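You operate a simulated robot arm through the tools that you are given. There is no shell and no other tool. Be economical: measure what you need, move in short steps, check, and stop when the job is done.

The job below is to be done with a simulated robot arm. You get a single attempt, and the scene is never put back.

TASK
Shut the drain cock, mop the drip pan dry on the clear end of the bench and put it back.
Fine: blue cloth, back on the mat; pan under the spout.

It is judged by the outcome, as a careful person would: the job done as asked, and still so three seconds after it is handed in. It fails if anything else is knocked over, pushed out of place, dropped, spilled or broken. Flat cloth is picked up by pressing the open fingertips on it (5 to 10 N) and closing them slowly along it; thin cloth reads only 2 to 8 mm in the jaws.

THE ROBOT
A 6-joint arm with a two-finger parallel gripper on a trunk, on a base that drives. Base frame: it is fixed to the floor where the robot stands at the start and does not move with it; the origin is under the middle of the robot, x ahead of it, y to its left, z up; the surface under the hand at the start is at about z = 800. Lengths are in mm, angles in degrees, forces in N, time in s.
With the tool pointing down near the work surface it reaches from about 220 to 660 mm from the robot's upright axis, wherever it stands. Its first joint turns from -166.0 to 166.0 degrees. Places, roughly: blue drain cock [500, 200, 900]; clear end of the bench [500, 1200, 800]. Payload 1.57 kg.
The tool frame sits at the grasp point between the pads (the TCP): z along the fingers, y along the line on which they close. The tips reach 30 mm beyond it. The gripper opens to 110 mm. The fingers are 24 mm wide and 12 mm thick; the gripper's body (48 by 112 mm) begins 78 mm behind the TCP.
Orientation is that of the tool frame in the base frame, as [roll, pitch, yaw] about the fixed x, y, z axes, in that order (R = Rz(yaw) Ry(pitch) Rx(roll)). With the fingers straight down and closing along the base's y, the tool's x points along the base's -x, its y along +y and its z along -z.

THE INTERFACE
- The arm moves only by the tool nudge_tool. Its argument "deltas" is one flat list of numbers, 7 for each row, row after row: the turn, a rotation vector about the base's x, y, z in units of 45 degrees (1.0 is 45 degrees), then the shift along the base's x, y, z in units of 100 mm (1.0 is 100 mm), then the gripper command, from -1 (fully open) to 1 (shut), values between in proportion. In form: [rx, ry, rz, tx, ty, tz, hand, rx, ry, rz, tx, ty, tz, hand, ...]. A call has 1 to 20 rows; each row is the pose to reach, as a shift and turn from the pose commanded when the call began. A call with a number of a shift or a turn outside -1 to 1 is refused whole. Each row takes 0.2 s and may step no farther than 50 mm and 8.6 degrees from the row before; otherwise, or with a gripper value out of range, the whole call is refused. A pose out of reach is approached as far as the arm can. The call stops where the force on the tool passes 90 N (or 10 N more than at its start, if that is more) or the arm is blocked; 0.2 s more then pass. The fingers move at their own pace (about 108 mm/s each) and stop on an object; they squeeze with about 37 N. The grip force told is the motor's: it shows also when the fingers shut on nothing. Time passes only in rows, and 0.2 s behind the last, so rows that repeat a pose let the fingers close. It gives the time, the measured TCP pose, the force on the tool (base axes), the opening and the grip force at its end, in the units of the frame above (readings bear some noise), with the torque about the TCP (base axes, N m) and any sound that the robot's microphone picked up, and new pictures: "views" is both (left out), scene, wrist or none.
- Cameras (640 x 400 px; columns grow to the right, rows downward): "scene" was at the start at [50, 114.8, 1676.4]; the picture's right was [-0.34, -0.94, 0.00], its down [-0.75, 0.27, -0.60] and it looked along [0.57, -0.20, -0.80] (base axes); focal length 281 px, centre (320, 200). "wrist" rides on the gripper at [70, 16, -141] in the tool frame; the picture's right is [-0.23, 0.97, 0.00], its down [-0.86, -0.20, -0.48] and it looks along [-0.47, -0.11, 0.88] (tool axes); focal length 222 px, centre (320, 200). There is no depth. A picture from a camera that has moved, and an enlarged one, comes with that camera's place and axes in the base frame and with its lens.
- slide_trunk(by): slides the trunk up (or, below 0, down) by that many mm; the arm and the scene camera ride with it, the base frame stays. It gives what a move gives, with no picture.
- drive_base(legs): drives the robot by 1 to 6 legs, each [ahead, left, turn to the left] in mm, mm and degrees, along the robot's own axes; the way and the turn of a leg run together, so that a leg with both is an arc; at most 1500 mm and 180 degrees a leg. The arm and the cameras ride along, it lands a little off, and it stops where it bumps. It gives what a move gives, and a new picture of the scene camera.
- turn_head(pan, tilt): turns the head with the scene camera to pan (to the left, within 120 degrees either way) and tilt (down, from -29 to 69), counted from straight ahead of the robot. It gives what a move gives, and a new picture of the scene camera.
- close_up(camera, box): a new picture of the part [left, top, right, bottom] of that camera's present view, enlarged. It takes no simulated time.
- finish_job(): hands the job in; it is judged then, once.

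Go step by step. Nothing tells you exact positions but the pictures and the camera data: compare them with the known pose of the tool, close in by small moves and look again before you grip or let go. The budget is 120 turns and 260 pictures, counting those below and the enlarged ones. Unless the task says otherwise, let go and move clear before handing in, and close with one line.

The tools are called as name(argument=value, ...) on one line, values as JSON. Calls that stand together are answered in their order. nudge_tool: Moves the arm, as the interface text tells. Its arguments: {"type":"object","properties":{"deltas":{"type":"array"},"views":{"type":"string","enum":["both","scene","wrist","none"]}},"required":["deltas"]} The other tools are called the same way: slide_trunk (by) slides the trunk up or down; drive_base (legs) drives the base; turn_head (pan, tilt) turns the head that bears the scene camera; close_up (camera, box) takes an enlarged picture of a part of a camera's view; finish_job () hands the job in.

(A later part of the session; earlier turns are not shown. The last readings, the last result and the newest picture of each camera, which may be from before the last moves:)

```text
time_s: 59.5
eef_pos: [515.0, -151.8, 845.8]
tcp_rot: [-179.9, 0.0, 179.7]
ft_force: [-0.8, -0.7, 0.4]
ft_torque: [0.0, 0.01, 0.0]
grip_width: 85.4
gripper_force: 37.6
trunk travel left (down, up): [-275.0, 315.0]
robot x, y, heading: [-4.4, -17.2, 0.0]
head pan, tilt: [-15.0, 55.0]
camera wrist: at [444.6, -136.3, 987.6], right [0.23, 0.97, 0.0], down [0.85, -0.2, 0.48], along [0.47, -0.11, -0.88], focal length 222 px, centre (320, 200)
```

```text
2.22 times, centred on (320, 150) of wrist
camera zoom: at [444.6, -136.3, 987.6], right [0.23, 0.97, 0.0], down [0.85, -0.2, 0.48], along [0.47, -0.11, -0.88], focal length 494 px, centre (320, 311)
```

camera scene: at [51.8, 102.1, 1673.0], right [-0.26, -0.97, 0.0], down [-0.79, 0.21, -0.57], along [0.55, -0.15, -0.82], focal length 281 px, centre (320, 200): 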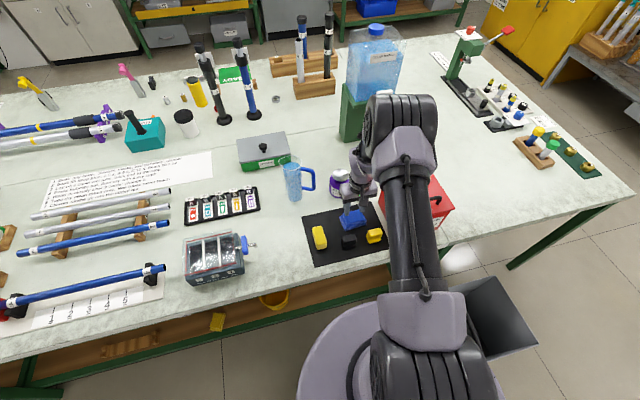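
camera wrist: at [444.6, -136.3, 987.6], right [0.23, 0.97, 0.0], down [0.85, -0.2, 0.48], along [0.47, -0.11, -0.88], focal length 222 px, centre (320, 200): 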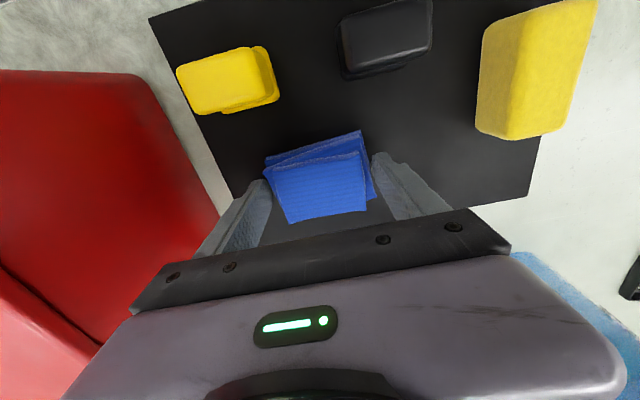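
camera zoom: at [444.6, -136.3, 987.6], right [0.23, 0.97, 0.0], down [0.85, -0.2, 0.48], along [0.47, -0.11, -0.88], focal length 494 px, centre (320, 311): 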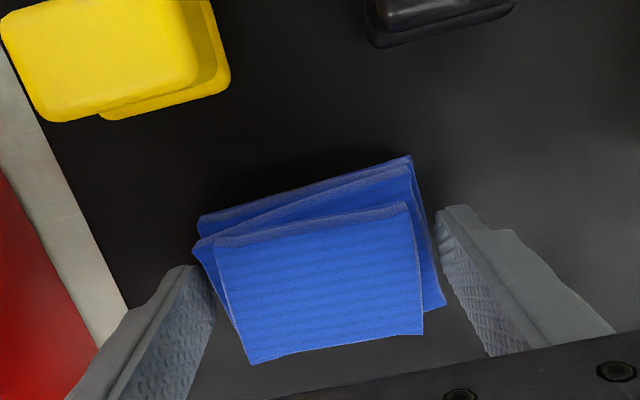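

The stack is gripped at 85 mm with 37 N. I'll lift a little and check that it comes along.

nudge_tool(deltas=[0, 0, 0, 0, 0, 0, 0.3, 0, 0, 0, 0, 0, 0, 0.3, 0, 0, 0, 0, 0, 0.15, 0.3, 0, 0, 0, 0, 0, 0.3, 0.3, 0, 0, 0, 0, 0, 0.3, 0.3], views="both")

close_up(camera="scene", box=[270, 170, 410, 290])

```text
time_s: 60.7
eef_pos: [514.8, -151.1, 876.9]
tcp_rot: [-179.9, -0.1, 179.8]
ft_force: [-0.8, 0.2, -0.9]
ft_torque: [-0.01, 0.0, -0.02]
grip_width: 85.3
gripper_force: 37.2
trunk travel left (down, up): [-275.0, 315.0]
robot x, y, heading: [3.7, -18.1, 0.1]
head pan, tilt: [-15.0, 55.0]
camera scene: at [50.3, 102.4, 1673.7], right [-0.26, -0.97, 0.0], down [-0.79, 0.21, -0.57], along [0.55, -0.15, -0.82], focal length 281 px, centre (320, 200)
camera wrist: at [445.0, -135.3, 1018.1], right [0.23, 0.97, 0.0], down [0.85, -0.2, 0.48], along [0.46, -0.11, -0.88], focal length 222 px, centre (320, 200)
```

scene: 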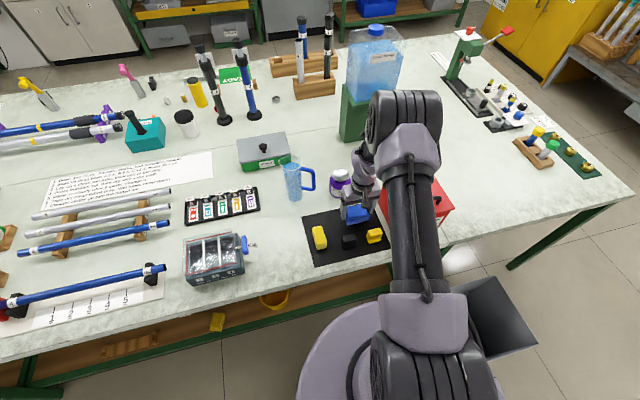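
wrist: 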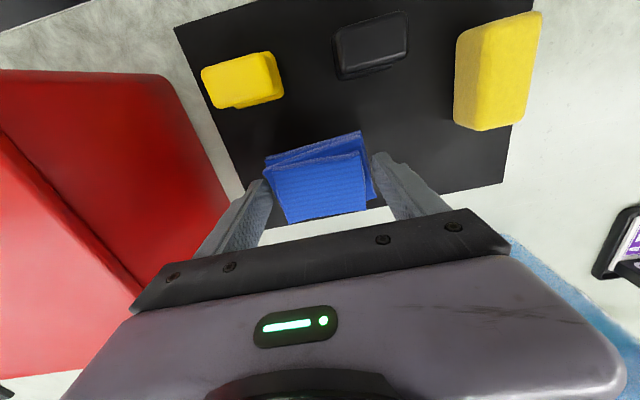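

```text
3.33 times, centred on (340, 230) of scene
camera zoom: at [50.3, 102.4, 1673.7], right [-0.26, -0.97, 0.0], down [-0.79, 0.21, -0.57], along [0.55, -0.15, -0.82], focal length 938 px, centre (253, 100)
```

zoom: 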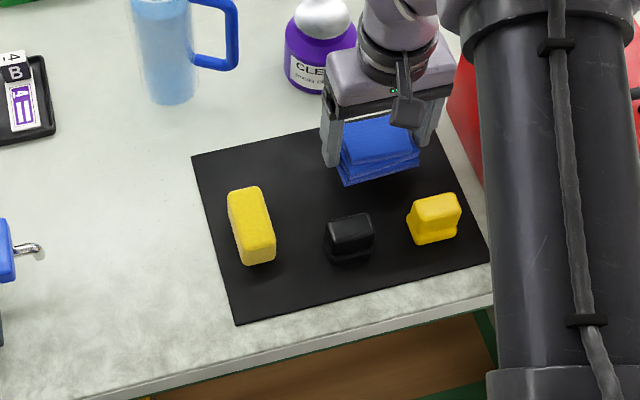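

The cloth came up cleanly. I'll raise and retract it, then drive back to the pan.

nudge_tool(deltas=[0, 0, 0, 0, 0, 0.4, 0.3, 0, 0, 0, 0, 0, 0.8, 0.3, 0, 0, 0, -0.3, 0.3, 1, 0.3, 0, 0, 0, -0.6, 0.6, 1, 0.3, 0, 0, 0, -0.9, 0.9, 1, 0.3], views="none")

nudge_tool(deltas=[0, 0, 0, 0, 0.4, 0.3, 0.3, 0, 0, 0, 0, 0.8, 0.5, 0.3, 0, 0, 0, 0, 1, 0.6, 0.3], views="none")

drive_base(legs=[[-100, 0, 0], [0, 1080, 0], [98, 0, -0.5]])

turn_head(pan=10, tilt=55)

```text
time_s: 61.9
eef_pos: [425.5, -60.7, 976.4]
tcp_rot: [-179.8, 0.0, 179.9]
ft_force: [0.3, 0.4, -0.5]
ft_torque: [0.04, 0.0, 0.01]
grip_width: 85.1
gripper_force: 37.1
trunk travel left (down, up): [-275.0, 315.0]
robot x, y, heading: [0.6, -23.2, 0.0]
head pan, tilt: [-15.0, 55.0]
```

```text
time_s: 62.7
eef_pos: [428.3, 41.6, 1035.1]
tcp_rot: [-179.9, 0.0, 179.8]
ft_force: [-0.3, 0.3, -0.7]
ft_torque: [0.01, -0.01, -0.02]
grip_width: 85.1
gripper_force: 36.8
trunk travel left (down, up): [-275.0, 315.0]
robot x, y, heading: [3.2, -21.4, 0.1]
head pan, tilt: [-15.0, 55.0]
```

```text
time_s: 69.6
eef_pos: [440.2, 1079.3, 1033.2]
tcp_rot: [-180.0, -0.1, 177.8]
ft_force: [0.9, -0.2, -0.3]
ft_torque: [0.02, 0.04, 0.05]
grip_width: 84.0
gripper_force: 36.9
trunk travel left (down, up): [-275.0, 315.0]
robot x, y, heading: [7.5, 1034.9, -1.6]
head pan, tilt: [-15.0, 55.0]
camera scene: at [65.5, 1154.1, 1673.6], right [-0.29, -0.96, 0.0], down [-0.78, 0.24, -0.57], along [0.55, -0.17, -0.82], focal length 281 px, centre (320, 200)
```

scene: 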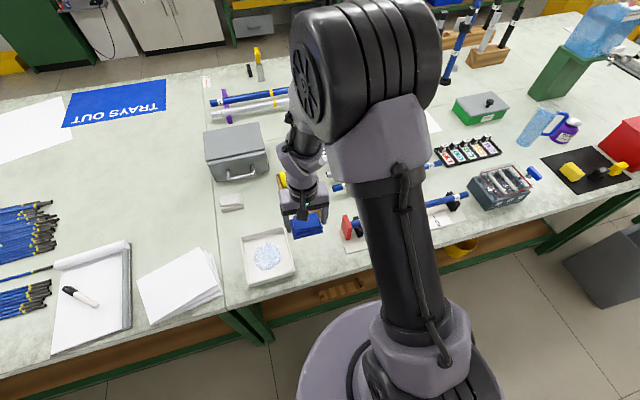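

```text
time_s: 70.5
eef_pos: [438.6, 1080.0, 1033.4]
tcp_rot: [-179.8, -0.1, 177.8]
ft_force: [-0.6, 0.0, -0.4]
ft_torque: [-0.01, 0.03, -0.01]
grip_width: 84.0
gripper_force: 37.2
trunk travel left (down, up): [-275.0, 315.0]
robot x, y, heading: [8.3, 1036.2, -1.4]
head pan, tilt: [10.0, 55.0]
camera scene: at [66.2, 1185.3, 1673.7], right [0.14, -0.99, 0.0], down [-0.81, -0.12, -0.57], along [0.57, 0.08, -0.82], focal length 281 px, centre (320, 200)
```

scene: 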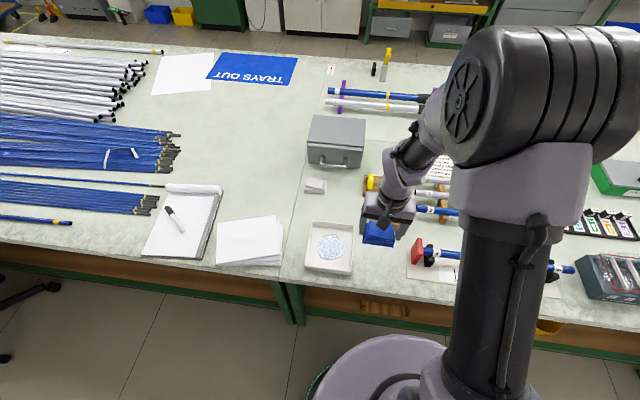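

The pan's interior is about x 400–555, y 1140–1272, with the puddle at x 432–527, y 1165–1255. I'll turn the hand 90° so the cloth can sweep across the pan with finger clearance.

nudge_tool(deltas=[0, 0, 0.167, 0.06, 0.16, 0, 0.3, 0, 0, 0.333, 0.12, 0.33, 0, 0.3, 0, 0, 0.5, 0.19, 0.5, 0, 0.3, 0, 0, 0.667, 0.25, 0.66, 0, 0.3, 0, 0, 0.833, 0.31, 0.83, 0, 0.3, 0, 0, 1, 0.37, 1, 0, 0.3], views="none")

nudge_tool(deltas=[0, 0, 0.167, 0, 0.1, -0.1, 0.3, 0, 0, 0.333, 0, 0.2, -0.25, 0.3, 0, 0, 0.5, 0, 0.26, -0.4, 0.3, 0, 0, 0.667, 0, 0.26, -0.55, 0.3, 0, 0, 0.833, 0, 0.26, -0.7, 0.3, 0, 0, 1, 0, 0.26, -0.85, 0.3, 0, 0, 1, 0, 0.26, -0.85, 0.3], views="both")

close_up(camera="wrist", box=[180, 0, 480, 240])

close_up(camera="scene", box=[250, 170, 430, 290])

```text
time_s: 71.9
eef_pos: [476.7, 1180.5, 1032.3]
tcp_rot: [-179.8, 0.0, -137.0]
ft_force: [-0.1, -0.3, -1.1]
ft_torque: [0.0, 0.0, 0.02]
grip_width: 84.0
gripper_force: 36.9
trunk travel left (down, up): [-275.0, 315.0]
robot x, y, heading: [11.8, 1036.9, -1.8]
head pan, tilt: [10.0, 55.0]
```

```text
time_s: 73.5
eef_pos: [475.3, 1206.5, 949.5]
tcp_rot: [-179.9, 0.0, -92.1]
ft_force: [-0.7, -0.4, -0.7]
ft_torque: [-0.01, -0.01, 0.01]
grip_width: 84.0
gripper_force: 36.9
trunk travel left (down, up): [-275.0, 315.0]
robot x, y, heading: [6.2, 1038.5, -2.0]
head pan, tilt: [10.0, 55.0]
camera scene: at [66.0, 1185.3, 1673.7], right [0.14, -0.99, 0.0], down [-0.81, -0.12, -0.57], along [0.57, 0.08, -0.82], focal length 281 px, centre (320, 200)
camera wrist: at [456.6, 1136.3, 1090.0], right [-0.96, 0.26, 0.0], down [0.23, 0.85, 0.48], along [0.13, 0.46, -0.88], focal length 222 px, centre (320, 200)
```

scene: 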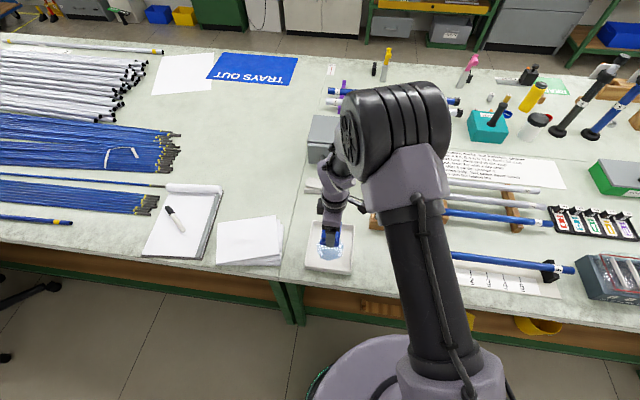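
wrist: 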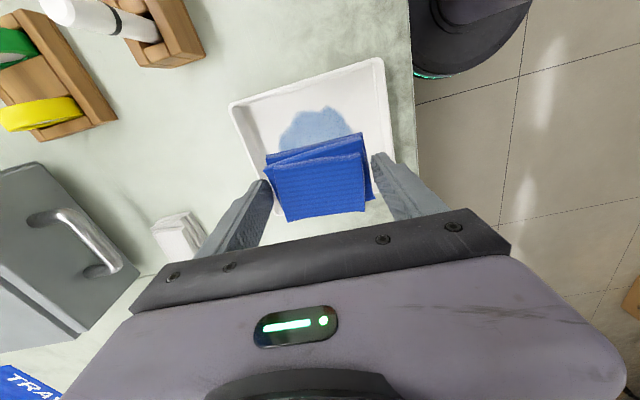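

```text
1.67 times, centred on (330, 120) of wrist
camera zoom: at [456.6, 1136.3, 1090.0], right [-0.96, 0.26, 0.0], down [0.23, 0.85, 0.48], along [0.13, 0.46, -0.88], focal length 370 px, centre (303, 333)
```

zoom: 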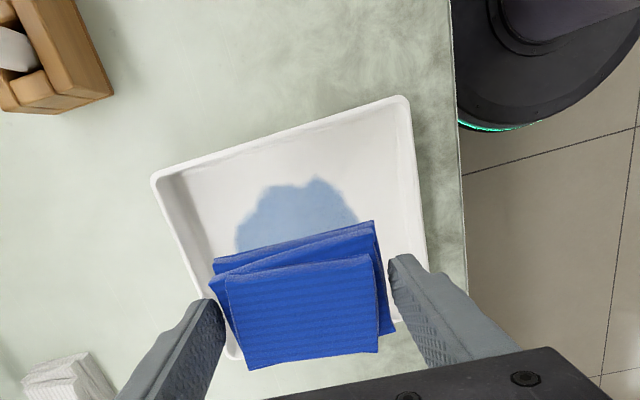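

```text
3.33 times, centred on (340, 230) of scene
camera zoom: at [66.0, 1185.3, 1673.7], right [0.14, -0.99, 0.0], down [-0.81, -0.12, -0.57], along [0.57, 0.08, -0.82], focal length 938 px, centre (253, 100)
```

zoom: 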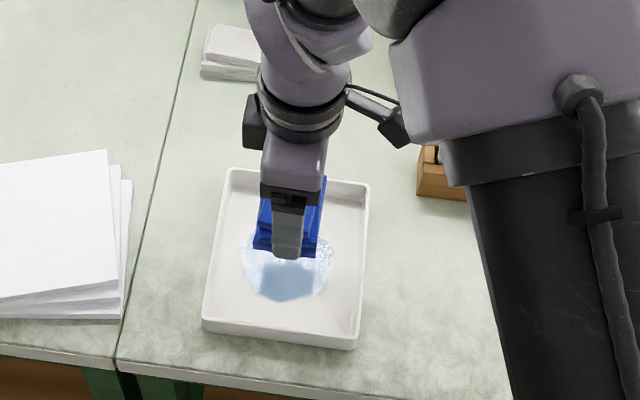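

The pan position checks out and the cloth is centred over it. I'll lower it into the pan.

nudge_tool(deltas=[0, 0, 0, 0.01, 0, -0.3, 0.3, 0, 0, 0, 0.01, 0, -0.6, 0.3, 0, 0, 0, 0.01, 0, -0.85, 0.3, 0, 0, 0, 0.01, 0, -0.93, 0.3, 0, 0, 0, 0.01, 0, -0.96, 0.3], views="wrist")

```text
time_s: 74.7
eef_pos: [477.2, 1205.9, 852.2]
tcp_rot: [-179.9, -0.1, -92.2]
ft_force: [0.4, -0.1, -1.8]
ft_torque: [0.01, -0.02, -0.01]
grip_width: 83.8
gripper_force: 36.8
trunk travel left (down, up): [-275.0, 315.0]
robot x, y, heading: [8.7, 1036.1, -1.7]
head pan, tilt: [10.0, 55.0]
camera wrist: at [457.3, 1136.0, 993.4], right [-0.96, 0.26, 0.0], down [0.23, 0.85, 0.48], along [0.13, 0.46, -0.88], focal length 222 px, centre (320, 200)
```

wrist: 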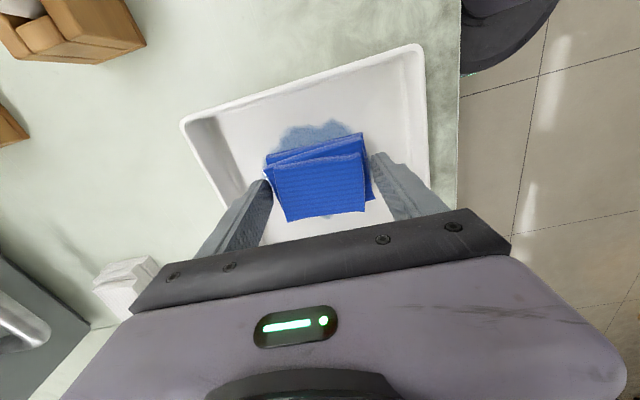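

I'll lower a few more mm to press lightly.

nudge_tool(deltas=[0, 0, 0, 0, 0, -0.02, 0.3, 0, 0, 0, 0, 0, -0.04, 0.3, 0, 0, 0, 0, 0, -0.06, 0.3], views="none")

```text
time_s: 75.5
eef_pos: [477.2, 1206.4, 847.6]
tcp_rot: [-179.8, 0.0, -92.3]
ft_force: [-1.0, 3.3, 9.6]
ft_torque: [0.14, 0.42, -0.07]
grip_width: 83.9
gripper_force: 36.9
trunk travel left (down, up): [-275.0, 315.0]
robot x, y, heading: [10.7, 1034.3, -1.8]
head pan, tilt: [10.0, 55.0]
```

It's pressing at about 10 N. I'll sweep slowly within the pan.

nudge_tool(deltas=[0, 0, 0, 0, -0.13, 0, 0.3, 0, 0, 0, 0, -0.26, 0, 0.3, 0, 0, 0, -0.14, -0.26, 0, 0.3, 0, 0, 0, -0.14, -0.13, 0, 0.3, 0, 0, 0, -0.14, 0, 0, 0.3, 0, 0, 0, -0.14, 0.13, 0, 0.3, 0, 0, 0, -0.14, 0.26, 0, 0.3, 0, 0, 0, 0, 0.26, 0, 0.3, 0, 0, 0, 0.14, 0.26, 0, 0.3, 0, 0, 0, 0.14, 0.13, 0, 0.3, 0, 0, 0, 0.14, 0, 0, 0.3, 0, 0, 0, 0.14, -0.13, 0, 0.3, 0, 0, 0, 0.14, -0.26, 0, 0.3, 0, 0, 0, 0, -0.26, 0, 0.3, 0, 0, 0, 0, 0, 0, 0.3], views="wrist")

close_up(camera="wrist", box=[160, 20, 480, 240])

```text
time_s: 78.7
eef_pos: [477.0, 1205.0, 847.0]
tcp_rot: [-179.9, 0.0, -92.3]
ft_force: [-0.4, 0.5, 10.5]
ft_torque: [-0.05, 0.05, -0.03]
grip_width: 84.1
gripper_force: 37.5
trunk travel left (down, up): [-275.0, 315.0]
robot x, y, heading: [13.4, 1035.2, -1.7]
head pan, tilt: [10.0, 55.0]
camera wrist: at [456.9, 1133.7, 988.8], right [-0.96, 0.26, 0.0], down [0.23, 0.85, 0.48], along [0.13, 0.46, -0.88], focal length 222 px, centre (320, 200)
```

wrist: 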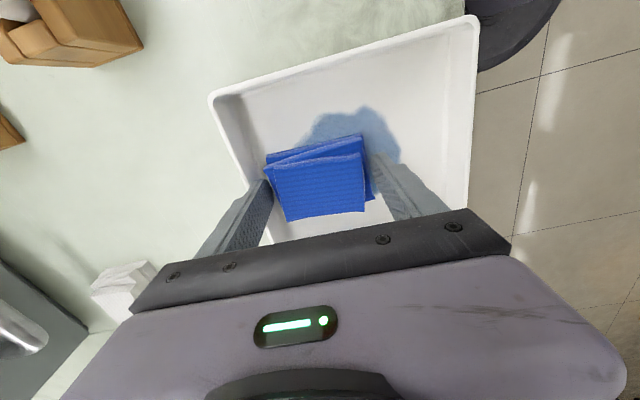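

```text
1.82 times, centred on (320, 130) of wrist
camera zoom: at [456.9, 1133.7, 988.8], right [-0.96, 0.26, 0.0], down [0.23, 0.85, 0.48], along [0.13, 0.46, -0.88], focal length 404 px, centre (320, 327)
```

zoom: 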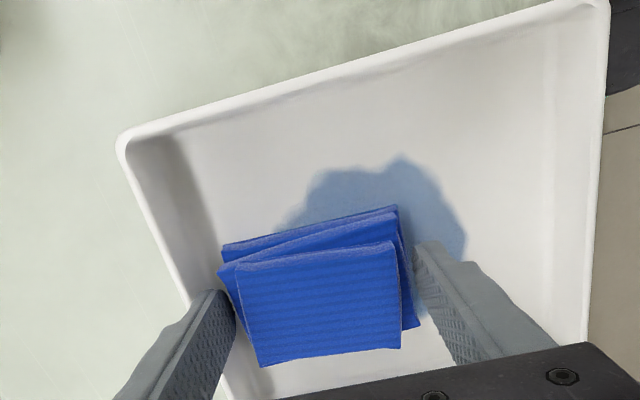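

The pan slid with the cloth, about 28 mm toward the edge, so I'm pressing too hard. I'll lift and see how much was mopped.

nudge_tool(deltas=[0, 0, 0, 0, 0, 0.2, 0.3, 0, 0, 0, 0, 0, 0.6, 0.3, 0, 0, 0, 0, -0.4, 1, 0.3, 0, 0, 0, 0, -0.8, 1, 0.3], views="both")

close_up(camera="wrist", box=[180, 0, 480, 240])

close_up(camera="scene", box=[250, 170, 430, 290])

```text
refused: row 3 steps farther than a row can; nothing moved
```

```text
1.67 times, centred on (330, 120) of wrist
camera zoom: at [456.9, 1133.7, 988.8], right [-0.96, 0.26, 0.0], down [0.23, 0.85, 0.48], along [0.13, 0.46, -0.88], focal length 370 px, centre (303, 333)
```

zoom: 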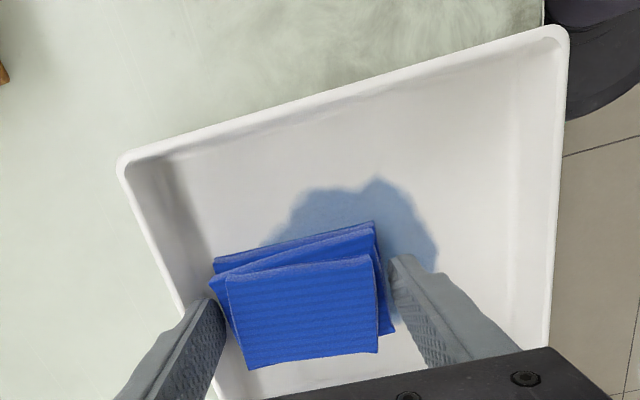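

```text
3.33 times, centred on (340, 230) of scene
camera zoom: at [65.1, 1185.0, 1673.8], right [0.14, -0.99, 0.0], down [-0.81, -0.12, -0.57], along [0.57, 0.08, -0.82], focal length 938 px, centre (253, 100)
```

zoom: 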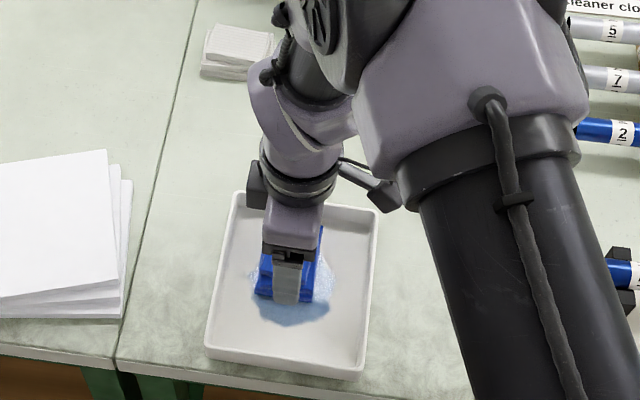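

I'll drag the pan back +x with the cloth still pressed, then lift to look.

nudge_tool(deltas=[0, 0, 0, 0, 0, -0.01, 0.3, 0, 0, 0, 0.1, 0.01, -0.01, 0.3, 0, 0, 0, 0.2, 0.02, -0.01, 0.3, 0, 0, 0, 0.3, 0.03, -0.01, 0.3, 0, 0, 0, 0.3, 0.03, 0.2, 0.3, 0, 0, 0, 0.3, 0.03, 0.6, 0.3, 0, 0, 0, 0.3, -0.2, 0.95, 0.3, 0, 0, 0, 0.3, -0.5, 1, 0.3, 0, 0, 0, 0.3, -0.5, 1, 0.3], views="both")

close_up(camera="wrist", box=[180, 0, 480, 240])

close_up(camera="scene", box=[250, 170, 430, 290])

```text
time_s: 80.7
eef_pos: [506.1, 1156.2, 946.7]
tcp_rot: [-179.9, 0.0, -92.0]
ft_force: [0.5, 0.3, -0.5]
ft_torque: [0.02, -0.02, 0.0]
grip_width: 83.8
gripper_force: 37.2
trunk travel left (down, up): [-275.0, 315.0]
robot x, y, heading: [12.8, 1038.3, -2.1]
head pan, tilt: [10.0, 55.0]
camera scene: at [65.9, 1185.7, 1673.6], right [0.14, -0.99, 0.0], down [-0.81, -0.12, -0.57], along [0.57, 0.08, -0.82], focal length 281 px, centre (320, 200)
camera wrist: at [487.1, 1086.0, 1087.4], right [-0.96, 0.26, 0.0], down [0.23, 0.85, 0.48], along [0.13, 0.46, -0.88], focal length 222 px, centre (320, 200)
```

scene: 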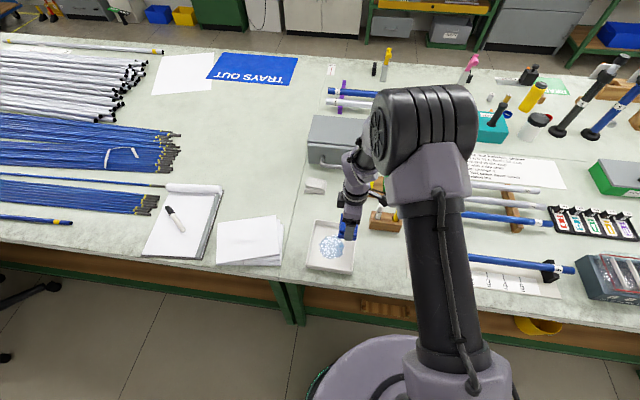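
wrist: 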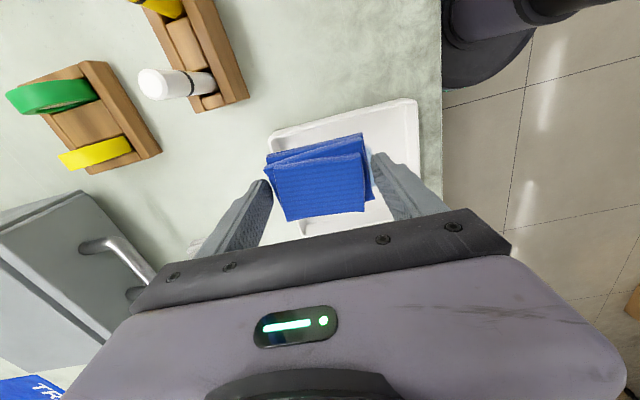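

```text
1.67 times, centred on (330, 120) of wrist
camera zoom: at [487.1, 1086.0, 1087.4], right [-0.96, 0.26, 0.0], down [0.23, 0.85, 0.48], along [0.13, 0.46, -0.88], focal length 370 px, centre (303, 333)
```

zoom: 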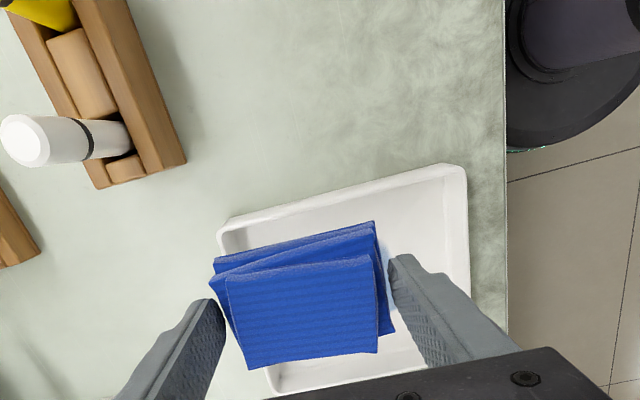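

```text
3.33 times, centred on (340, 230) of scene
camera zoom: at [65.9, 1185.7, 1673.6], right [0.14, -0.99, 0.0], down [-0.81, -0.12, -0.57], along [0.57, 0.08, -0.82], focal length 938 px, centre (253, 100)
```

zoom: 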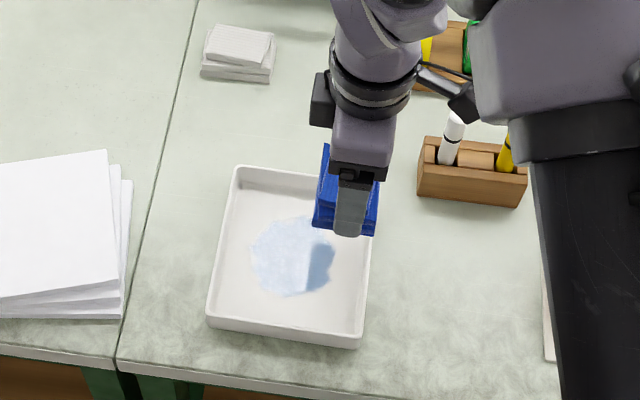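

The puddle is lighter but still there, and the pan is back near its spot with centre ≈ (478,1200). I'll wipe again with much lighter pressure so the cloth slides inside the pan.

nudge_tool(deltas=[0, 0, 0, -0.15, 0.22, 0, 0.3, 0, 0, 0, -0.28, 0.44, -0.2, 0.3, 0, 0, 0, -0.28, 0.44, -0.6, 0.3, 0, 0, 0, -0.28, 0.44, -0.9, 0.3, 0, 0, 0, -0.28, 0.44, -0.97, 0.3, 0, 0, 0, -0.28, 0.44, -0.985, 0.3], views="none")

```text
time_s: 82.1
eef_pos: [478.7, 1200.0, 847.1]
tcp_rot: [-179.6, 0.0, -92.2]
ft_force: [-0.3, -2.1, 18.1]
ft_torque: [-0.18, 0.14, -0.01]
grip_width: 83.5
gripper_force: 37.0
trunk travel left (down, up): [-275.0, 315.0]
robot x, y, heading: [7.3, 1035.3, -1.7]
head pan, tilt: [10.0, 55.0]
```

Now the force is 18 N; I'll ease up to a light touch and re-read.

nudge_tool(deltas=[0, 0, 0, 0, 0, 0.02, 0.3, 0, 0, 0, 0, 0, 0.022, 0.3], views="none")

```text
time_s: 82.7
eef_pos: [478.8, 1200.0, 848.9]
tcp_rot: [-179.9, 0.0, -92.1]
ft_force: [-0.7, -0.3, 0.4]
ft_torque: [0.04, -0.03, -0.01]
grip_width: 84.1
gripper_force: 37.4
trunk travel left (down, up): [-275.0, 315.0]
robot x, y, heading: [9.1, 1034.1, -1.9]
head pan, tilt: [10.0, 55.0]
```

I'll press 0.6 mm (about 4 N) and wipe slowly in y strokes over three lanes.

nudge_tool(deltas=[0, 0, 0, 0, 0, -0.006, 0.3, 0, 0, 0, 0, -0.1, -0.006, 0.3, 0, 0, 0, 0, -0.2, -0.006, 0.3, 0, 0, 0, -0.07, -0.25, -0.006, 0.3, 0, 0, 0, -0.14, -0.2, -0.006, 0.3, 0, 0, 0, -0.14, -0.1, -0.006, 0.3, 0, 0, 0, -0.14, 0, -0.006, 0.3, 0, 0, 0, -0.14, 0.1, -0.006, 0.3, 0, 0, 0, -0.14, 0.2, -0.006, 0.3, 0, 0, 0, -0.07, 0.28, -0.006, 0.3, 0, 0, 0, 0, 0.28, -0.006, 0.3, 0, 0, 0, 0.07, 0.28, -0.006, 0.3, 0, 0, 0, 0.14, 0.2, -0.006, 0.3, 0, 0, 0, 0.14, 0.1, -0.006, 0.3, 0, 0, 0, 0.14, 0, -0.006, 0.3, 0, 0, 0, 0.14, -0.1, -0.006, 0.3, 0, 0, 0, 0.14, -0.2, -0.006, 0.3, 0, 0, 0, 0, -0.1, -0.006, 0.3, 0, 0, 0, 0, 0, -0.006, 0.3], views="both")

close_up(camera="wrist", box=[180, 0, 480, 240])

close_up(camera="scene", box=[250, 170, 430, 290])

```text
time_s: 86.7
eef_pos: [479.4, 1199.2, 850.4]
tcp_rot: [-180.0, 0.1, -92.1]
ft_force: [1.2, -0.9, -1.0]
ft_torque: [-0.01, -0.01, -0.02]
grip_width: 83.7
gripper_force: 37.4
trunk travel left (down, up): [-275.0, 315.0]
robot x, y, heading: [8.6, 1033.6, -1.9]
head pan, tilt: [10.0, 55.0]
camera scene: at [66.2, 1185.4, 1673.7], right [0.14, -0.99, 0.0], down [-0.81, -0.12, -0.57], along [0.57, 0.08, -0.82], focal length 281 px, centre (320, 200)
camera wrist: at [459.8, 1129.0, 991.4], right [-0.96, 0.26, 0.0], down [0.23, 0.85, 0.48], along [0.13, 0.46, -0.88], focal length 222 px, centre (320, 200)
```

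scene: 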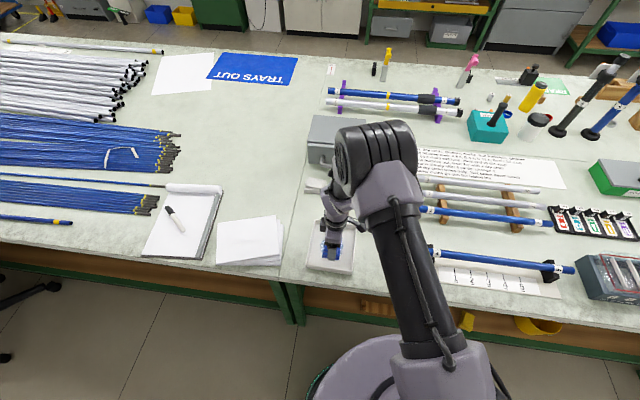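
wrist: 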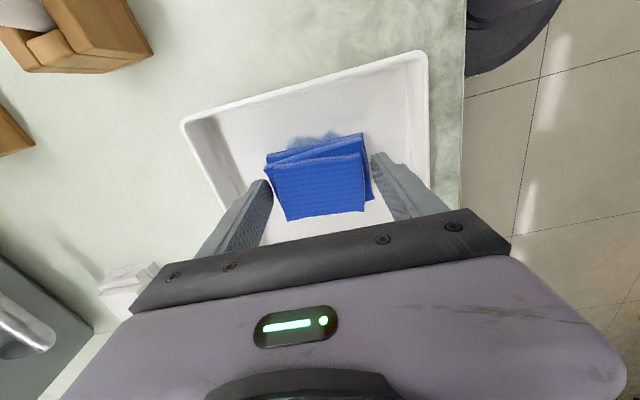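

```text
1.67 times, centred on (330, 120) of wrist
camera zoom: at [459.8, 1129.0, 991.4], right [-0.96, 0.26, 0.0], down [0.23, 0.85, 0.48], along [0.13, 0.46, -0.88], focal length 370 px, centre (303, 333)
```

zoom: 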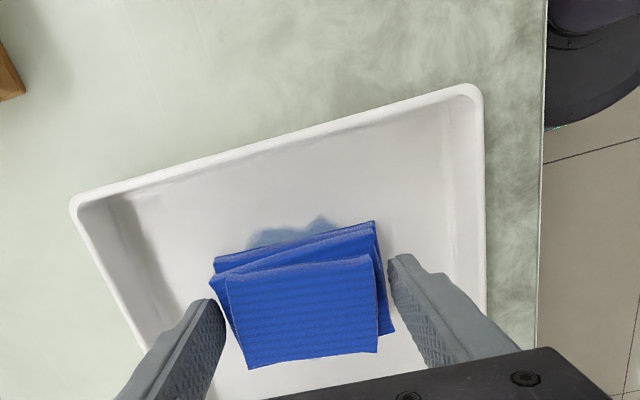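

```text
3.33 times, centred on (340, 230) of scene
camera zoom: at [66.2, 1185.4, 1673.7], right [0.14, -0.99, 0.0], down [-0.81, -0.12, -0.57], along [0.57, 0.08, -0.82], focal length 938 px, centre (253, 100)
```

zoom: 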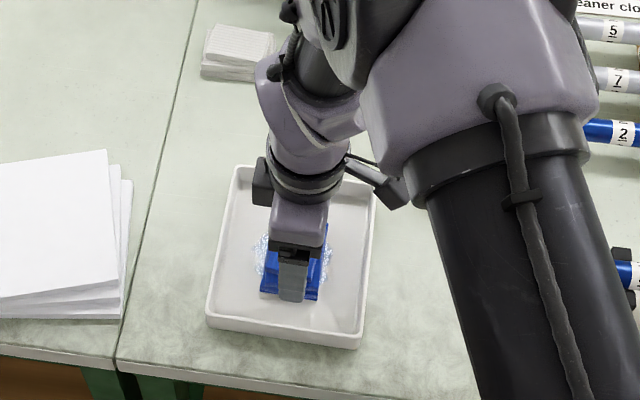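

It's working: the puddle is shrinking and the pan is staying put. Contact was lost by the end, so I'll continue with slightly more depth.

nudge_tool(deltas=[0, 0, 0, 0, 0, -0.012, 0.3, 0, 0, 0, 0, -0.1, -0.014, 0.3, 0, 0, 0, 0, -0.2, -0.014, 0.3, 0, 0, 0, -0.07, -0.28, -0.014, 0.3, 0, 0, 0, -0.15, -0.28, -0.014, 0.3, 0, 0, 0, -0.15, -0.15, -0.014, 0.3, 0, 0, 0, -0.15, 0, -0.014, 0.3, 0, 0, 0, -0.15, 0.15, -0.014, 0.3, 0, 0, 0, -0.15, 0.28, -0.014, 0.3, 0, 0, 0, 0, 0.28, -0.014, 0.3, 0, 0, 0, 0, 0.15, -0.014, 0.3, 0, 0, 0, 0, 0, -0.014, 0.3, 0, 0, 0, 0, -0.15, -0.014, 0.3, 0, 0, 0, 0, -0.28, -0.014, 0.3, 0, 0, 0, 0.15, -0.28, -0.014, 0.3, 0, 0, 0, 0.15, -0.15, -0.014, 0.3, 0, 0, 0, 0.15, 0, -0.014, 0.3, 0, 0, 0, 0.15, 0.15, -0.014, 0.3, 0, 0, 0, 0.15, 0.28, -0.014, 0.3], views="wrist")

close_up(camera="scene", box=[250, 170, 430, 290])

close_up(camera="wrist", box=[180, 0, 480, 240])

```text
time_s: 90.7
eef_pos: [491.5, 1227.6, 848.3]
tcp_rot: [-179.9, 0.1, -92.1]
ft_force: [0.1, -2.2, 6.3]
ft_torque: [0.05, -0.06, 0.03]
grip_width: 83.6
gripper_force: 37.7
trunk travel left (down, up): [-275.0, 315.0]
robot x, y, heading: [9.2, 1033.8, -2.2]
head pan, tilt: [10.0, 55.0]
camera wrist: at [472.3, 1157.9, 989.5], right [-0.96, 0.26, 0.0], down [0.23, 0.85, 0.48], along [0.13, 0.46, -0.88], focal length 222 px, centre (320, 200)
```

wrist: 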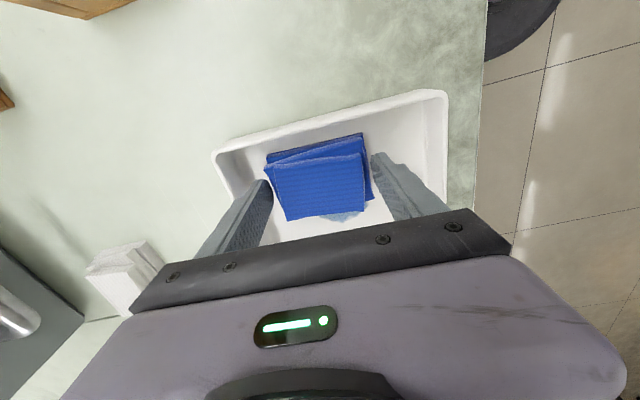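

```text
3.33 times, centred on (340, 230) of scene
camera zoom: at [65.5, 1184.9, 1673.7], right [0.14, -0.99, 0.0], down [-0.81, -0.12, -0.57], along [0.57, 0.08, -0.82], focal length 938 px, centre (253, 100)
```

zoom: 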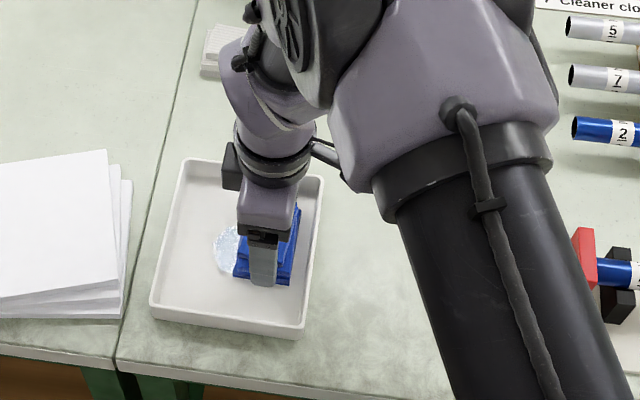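

```text
1.67 times, centred on (330, 120) of wrist
camera zoom: at [472.3, 1157.9, 989.5], right [-0.96, 0.26, 0.0], down [0.23, 0.85, 0.48], along [0.13, 0.46, -0.88], focal length 370 px, centre (303, 333)
```

zoom: 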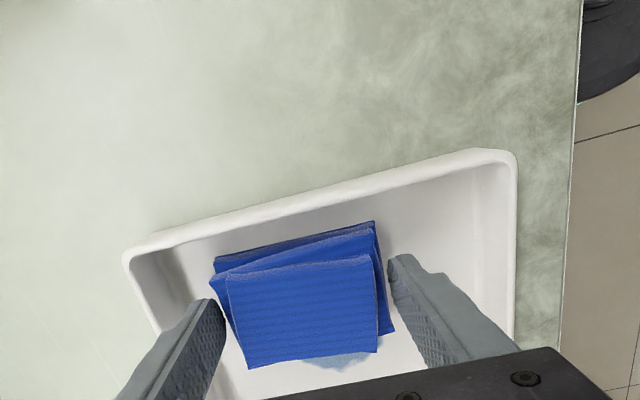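

The puddle is nearly gone, but the last stroke carried the pan about 50 mm to the left. I'll lift, reposition at its left side, and drag it back right under firmer pressure while wiping.

nudge_tool(deltas=[0, 0, 0, 0, 0, 0.06, 0.3, 0, 0, 0, -0.06, 0.2, 0.06, 0.3, 0, 0, 0, -0.12, 0.45, 0.06, 0.3, 0, 0, 0, -0.12, 0.5, 0, 0.3, 0, 0, 0, -0.12, 0.5, -0.01, 0.3, 0, 0, 0, -0.12, 0.4, -0.01, 0.3, 0, 0, 0, -0.12, 0.3, -0.01, 0.3, 0, 0, 0, -0.12, 0.2, -0.01, 0.3, 0, 0, 0, -0.12, 0.1, -0.01, 0.3, 0, 0, 0, -0.12, 0, -0.01, 0.3, 0, 0, 0, -0.12, -0.05, 0.05, 0.3, 0, 0, 0, -0.12, -0.05, 0.4, 0.3, 0, 0, 0, -0.12, -0.25, 0.8, 0.3, 0, 0, 0, -0.12, -0.6, 1, 0.3, 0, 0, 0, -0.12, -0.6, 1, 0.3], views="both")

close_up(camera="scene", box=[250, 170, 430, 290])

close_up(camera="wrist", box=[180, 0, 480, 240])

```text
time_s: 93.9
eef_pos: [480.4, 1168.3, 952.5]
tcp_rot: [-179.9, -0.1, -92.1]
ft_force: [-0.4, 1.1, -0.8]
ft_torque: [0.0, 0.0, 0.01]
grip_width: 83.5
gripper_force: 36.5
trunk travel left (down, up): [-275.0, 315.0]
robot x, y, heading: [9.5, 1033.5, -2.0]
head pan, tilt: [10.0, 55.0]
camera scene: at [66.2, 1185.9, 1673.6], right [0.14, -0.99, 0.0], down [-0.81, -0.12, -0.57], along [0.57, 0.08, -0.82], focal length 281 px, centre (320, 200)
camera wrist: at [460.2, 1096.3, 1092.3], right [-0.96, 0.26, 0.0], down [0.23, 0.85, 0.48], along [0.13, 0.46, -0.88], focal length 222 px, centre (320, 200)
```

scene: 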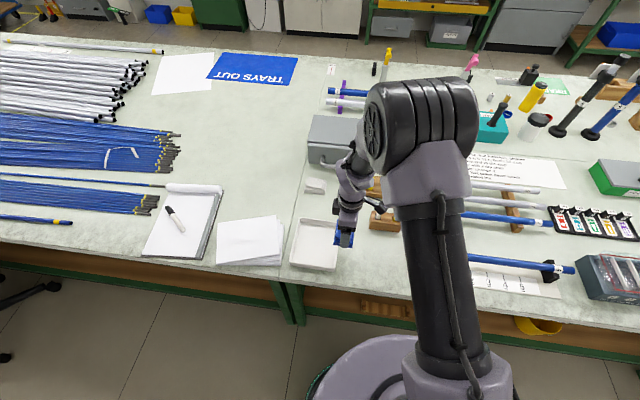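
wrist: 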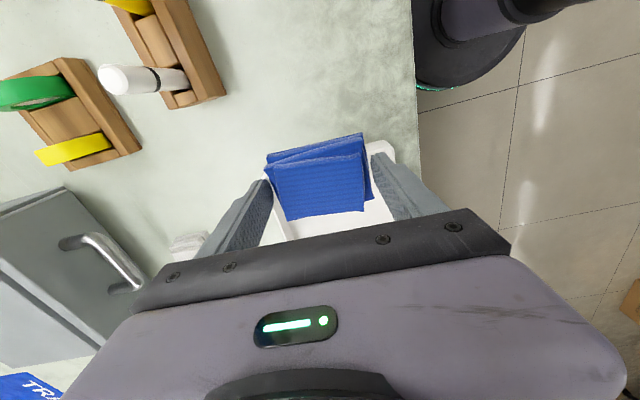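

```text
3.33 times, centred on (340, 230) of scene
camera zoom: at [66.2, 1185.9, 1673.6], right [0.14, -0.99, 0.0], down [-0.81, -0.12, -0.57], along [0.57, 0.08, -0.82], focal length 938 px, centre (253, 100)
```

zoom: 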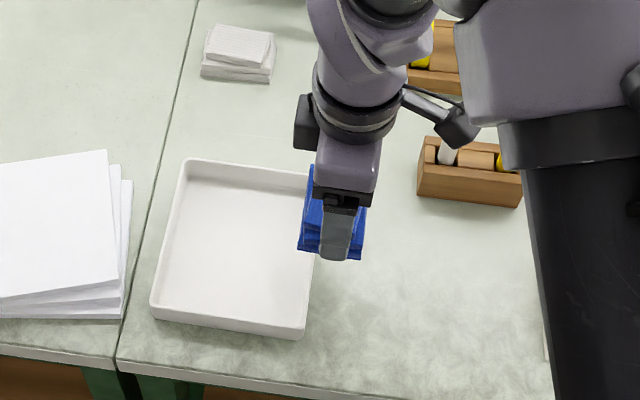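

```text
1.67 times, centred on (330, 120) of wrist
camera zoom: at [460.2, 1096.3, 1092.3], right [-0.96, 0.26, 0.0], down [0.23, 0.85, 0.48], along [0.13, 0.46, -0.88], focal length 370 px, centre (303, 333)
```

zoom: 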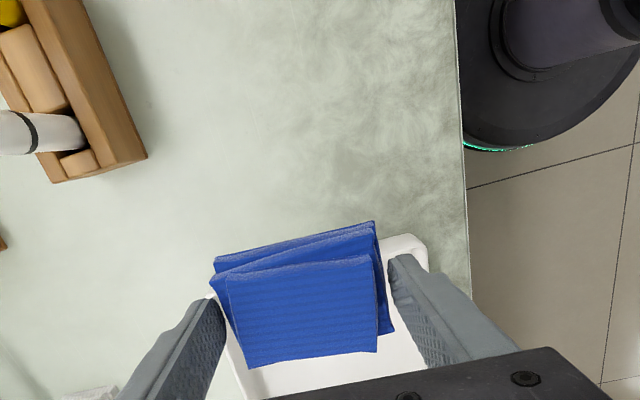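

The pan now looks dry. I'll swing the cloth clear and turn the hand back, then check the whole pan before leaving.

nudge_tool(deltas=[0, 0, -0.167, -0.1, -0.15, 0.1, 0.3, 0, 0, -0.333, -0.2, -0.3, 0.2, 0.3, 0, 0, -0.5, -0.3, -0.45, 0.3, 0.3, 0, 0, -0.667, -0.4, -0.6, 0.4, 0.3, 0, 0, -0.833, -0.5, -0.75, 0.5, 0.3, 0, 0, -1, -0.6, -0.9, 0.6, 0.3], views="none")

nudge_tool(deltas=[0, 0, -0.167, 0, 0, 0.05, 0.3, 0, 0, -0.333, 0, 0, 0.1, 0.3, 0, 0, -0.5, 0, 0, 0.15, 0.3, 0, 0, -0.667, 0, 0, 0.2, 0.3, 0, 0, -0.833, 0, 0, 0.2, 0.3, 0, 0, -1, 0, 0, 0.2, 0.3], views="both")

close_up(camera="scene", box=[250, 170, 430, 290])

```text
time_s: 95.3
eef_pos: [420.9, 1077.9, 1007.3]
tcp_rot: [-179.9, 0.0, -137.4]
ft_force: [-0.4, 0.6, 0.4]
ft_torque: [-0.01, -0.03, 0.02]
grip_width: 83.4
gripper_force: 36.8
trunk travel left (down, up): [-275.0, 315.0]
robot x, y, heading: [9.3, 1032.4, -1.8]
head pan, tilt: [10.0, 55.0]
```

```text
time_s: 96.7
eef_pos: [422.3, 1078.5, 1028.3]
tcp_rot: [-179.9, 0.1, 177.7]
ft_force: [0.1, 0.4, -0.6]
ft_torque: [0.06, -0.02, -0.02]
grip_width: 83.5
gripper_force: 37.1
trunk travel left (down, up): [-275.0, 315.0]
robot x, y, heading: [12.1, 1036.7, -1.9]
head pan, tilt: [10.0, 55.0]
camera scene: at [66.1, 1185.3, 1673.7], right [0.14, -0.99, 0.0], down [-0.81, -0.12, -0.57], along [0.57, 0.08, -0.82], focal length 281 px, centre (320, 200)
camera wrist: at [352.7, 1096.1, 1169.4], right [0.27, 0.96, 0.0], down [0.85, -0.23, 0.48], along [0.46, -0.13, -0.88], focal length 222 px, centre (320, 200)
```

scene: 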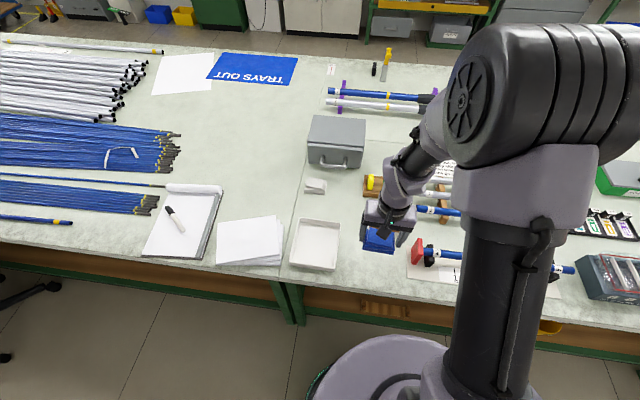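
wrist: 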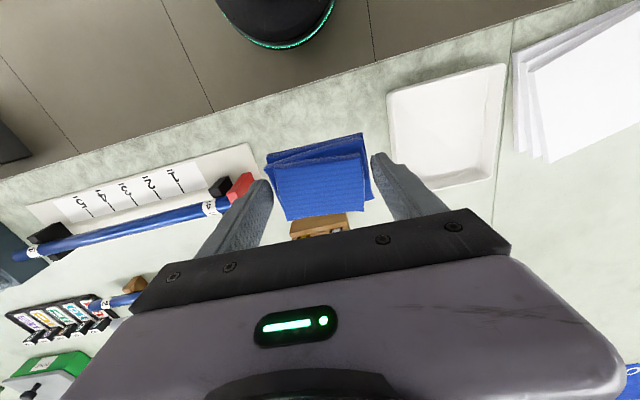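

```text
3.33 times, centred on (340, 230) of scene
camera zoom: at [66.1, 1185.3, 1673.7], right [0.14, -0.99, 0.0], down [-0.81, -0.12, -0.57], along [0.57, 0.08, -0.82], focal length 938 px, centre (253, 100)
```

zoom: 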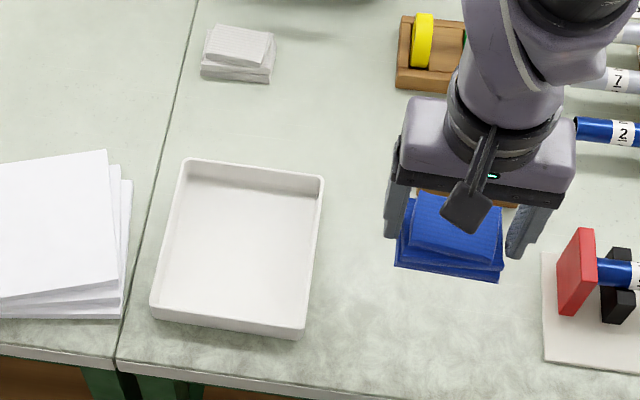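

The pan is dry and the bench around it is clean. I'll take the cloth back to the mat.

drive_base(legs=[[-100, 0, 2], [0, -1060, 0], [95, 0, 0]])

turn_head(pan=-15, tilt=55)

```text
time_s: 103.6
eef_pos: [441.1, 46.6, 1027.1]
tcp_rot: [-179.9, -0.2, -178.5]
ft_force: [0.0, 0.3, -1.2]
ft_torque: [0.04, 0.03, -0.04]
grip_width: 83.3
gripper_force: 37.1
trunk travel left (down, up): [-275.0, 315.0]
robot x, y, heading: [28.7, -23.4, 2.0]
head pan, tilt: [10.0, 55.0]
camera scene: at [78.6, 130.0, 1673.6], right [0.21, -0.98, 0.0], down [-0.8, -0.17, -0.57], along [0.56, 0.12, -0.82], focal length 281 px, centre (320, 200)
```

scene: 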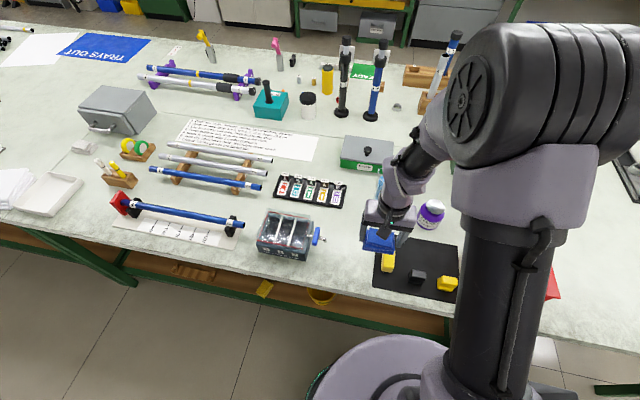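

```text
time_s: 104.5
eef_pos: [438.8, 45.0, 1028.0]
tcp_rot: [-180.0, 0.0, -178.4]
ft_force: [0.7, 0.2, -0.3]
ft_torque: [0.04, 0.01, 0.0]
grip_width: 83.4
gripper_force: 37.5
trunk travel left (down, up): [-275.0, 315.0]
robot x, y, heading: [31.0, -25.0, 2.0]
head pan, tilt: [-15.0, 55.0]
camera scene: at [76.7, 98.8, 1673.7], right [-0.22, -0.97, 0.0], down [-0.8, 0.18, -0.57], along [0.56, -0.13, -0.82], focal length 281 px, centre (320, 200)
```

scene: 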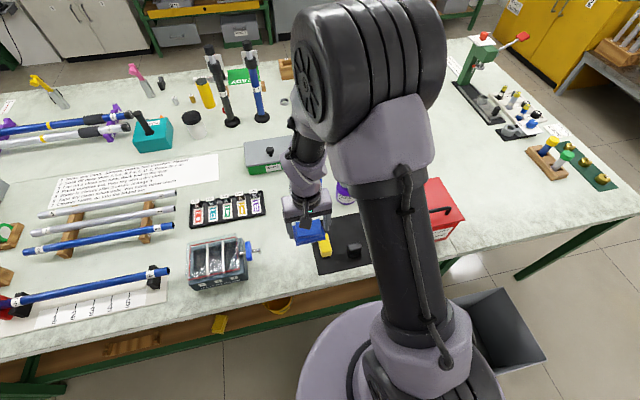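

I'll move over the cloth's original spot, about (515,−152).

nudge_tool(deltas=[0, 0, -0.01, 0.1, -0.3, 0, 0.3, 0, 0, -0.02, 0.25, -0.6, 0, 0.3, 0, 0, -0.04, 0.4, -1, 0, 0.3, 0, 0, -0.04, 0.4, -1, 0, 0.3], views="none")

nudge_tool(deltas=[0, 0, 0, 0.1, -0.3, -0.1, 0.3, 0, 0, 0, 0.25, -0.6, -0.35, 0.3, 0, 0, 0, 0.36, -0.96, -0.6, 0.3, 0, 0, 0, 0.36, -0.96, -1, 0.3, 0, 0, 0, 0.36, -0.96, -1, 0.3], views="both")

close_up(camera="scene", box=[270, 170, 410, 290])

```text
time_s: 105.5
eef_pos: [475.9, -54.7, 1028.3]
tcp_rot: [-179.8, 0.0, 179.6]
ft_force: [-0.4, 0.3, -1.1]
ft_torque: [-0.02, 0.0, 0.02]
grip_width: 83.3
gripper_force: 36.7
trunk travel left (down, up): [-275.0, 315.0]
robot x, y, heading: [32.0, -23.6, 1.9]
head pan, tilt: [-15.0, 55.0]
```

```text
time_s: 106.7
eef_pos: [514.2, -147.8, 930.1]
tcp_rot: [-179.9, 0.0, 179.8]
ft_force: [1.0, 1.2, 0.0]
ft_torque: [0.0, -0.01, 0.0]
grip_width: 82.9
gripper_force: 37.3
trunk travel left (down, up): [-275.0, 315.0]
robot x, y, heading: [30.5, -26.3, 2.0]
head pan, tilt: [-15.0, 55.0]
camera scene: at [76.2, 98.5, 1673.8], right [-0.23, -0.97, 0.0], down [-0.8, 0.18, -0.57], along [0.56, -0.13, -0.82], focal length 281 px, centre (320, 200)
camera wrist: at [444.9, -132.6, 1071.8], right [0.23, 0.97, 0.0], down [0.85, -0.2, 0.48], along [0.47, -0.11, -0.88], focal length 222 px, centre (320, 200)
```

scene: 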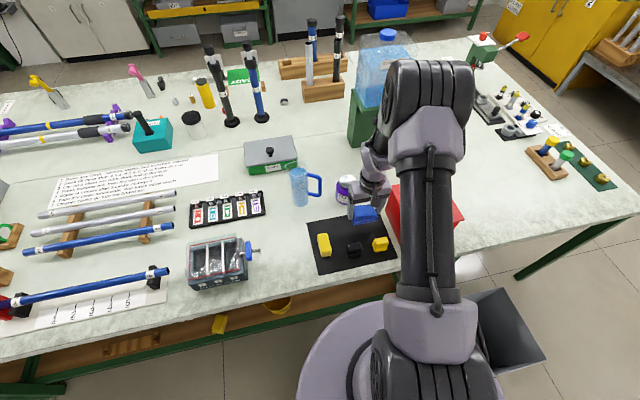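
wrist: 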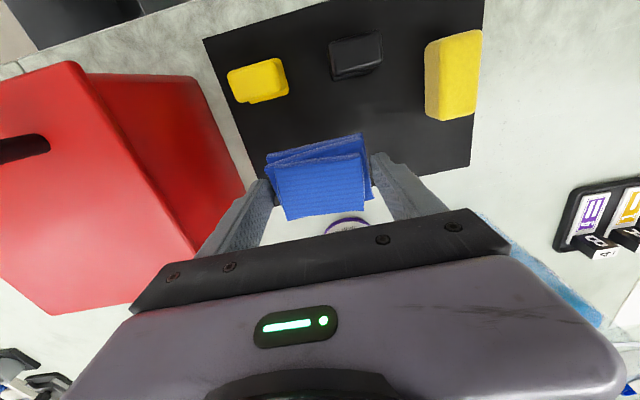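

```text
3.33 times, centred on (340, 230) of scene
camera zoom: at [76.2, 98.5, 1673.8], right [-0.23, -0.97, 0.0], down [-0.8, 0.18, -0.57], along [0.56, -0.13, -0.82], focal length 938 px, centre (253, 100)
```

zoom: 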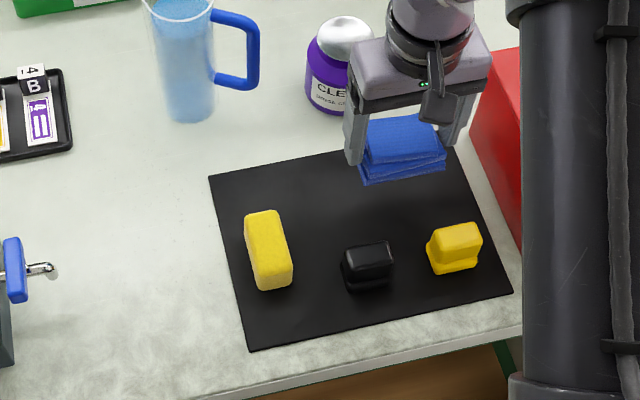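

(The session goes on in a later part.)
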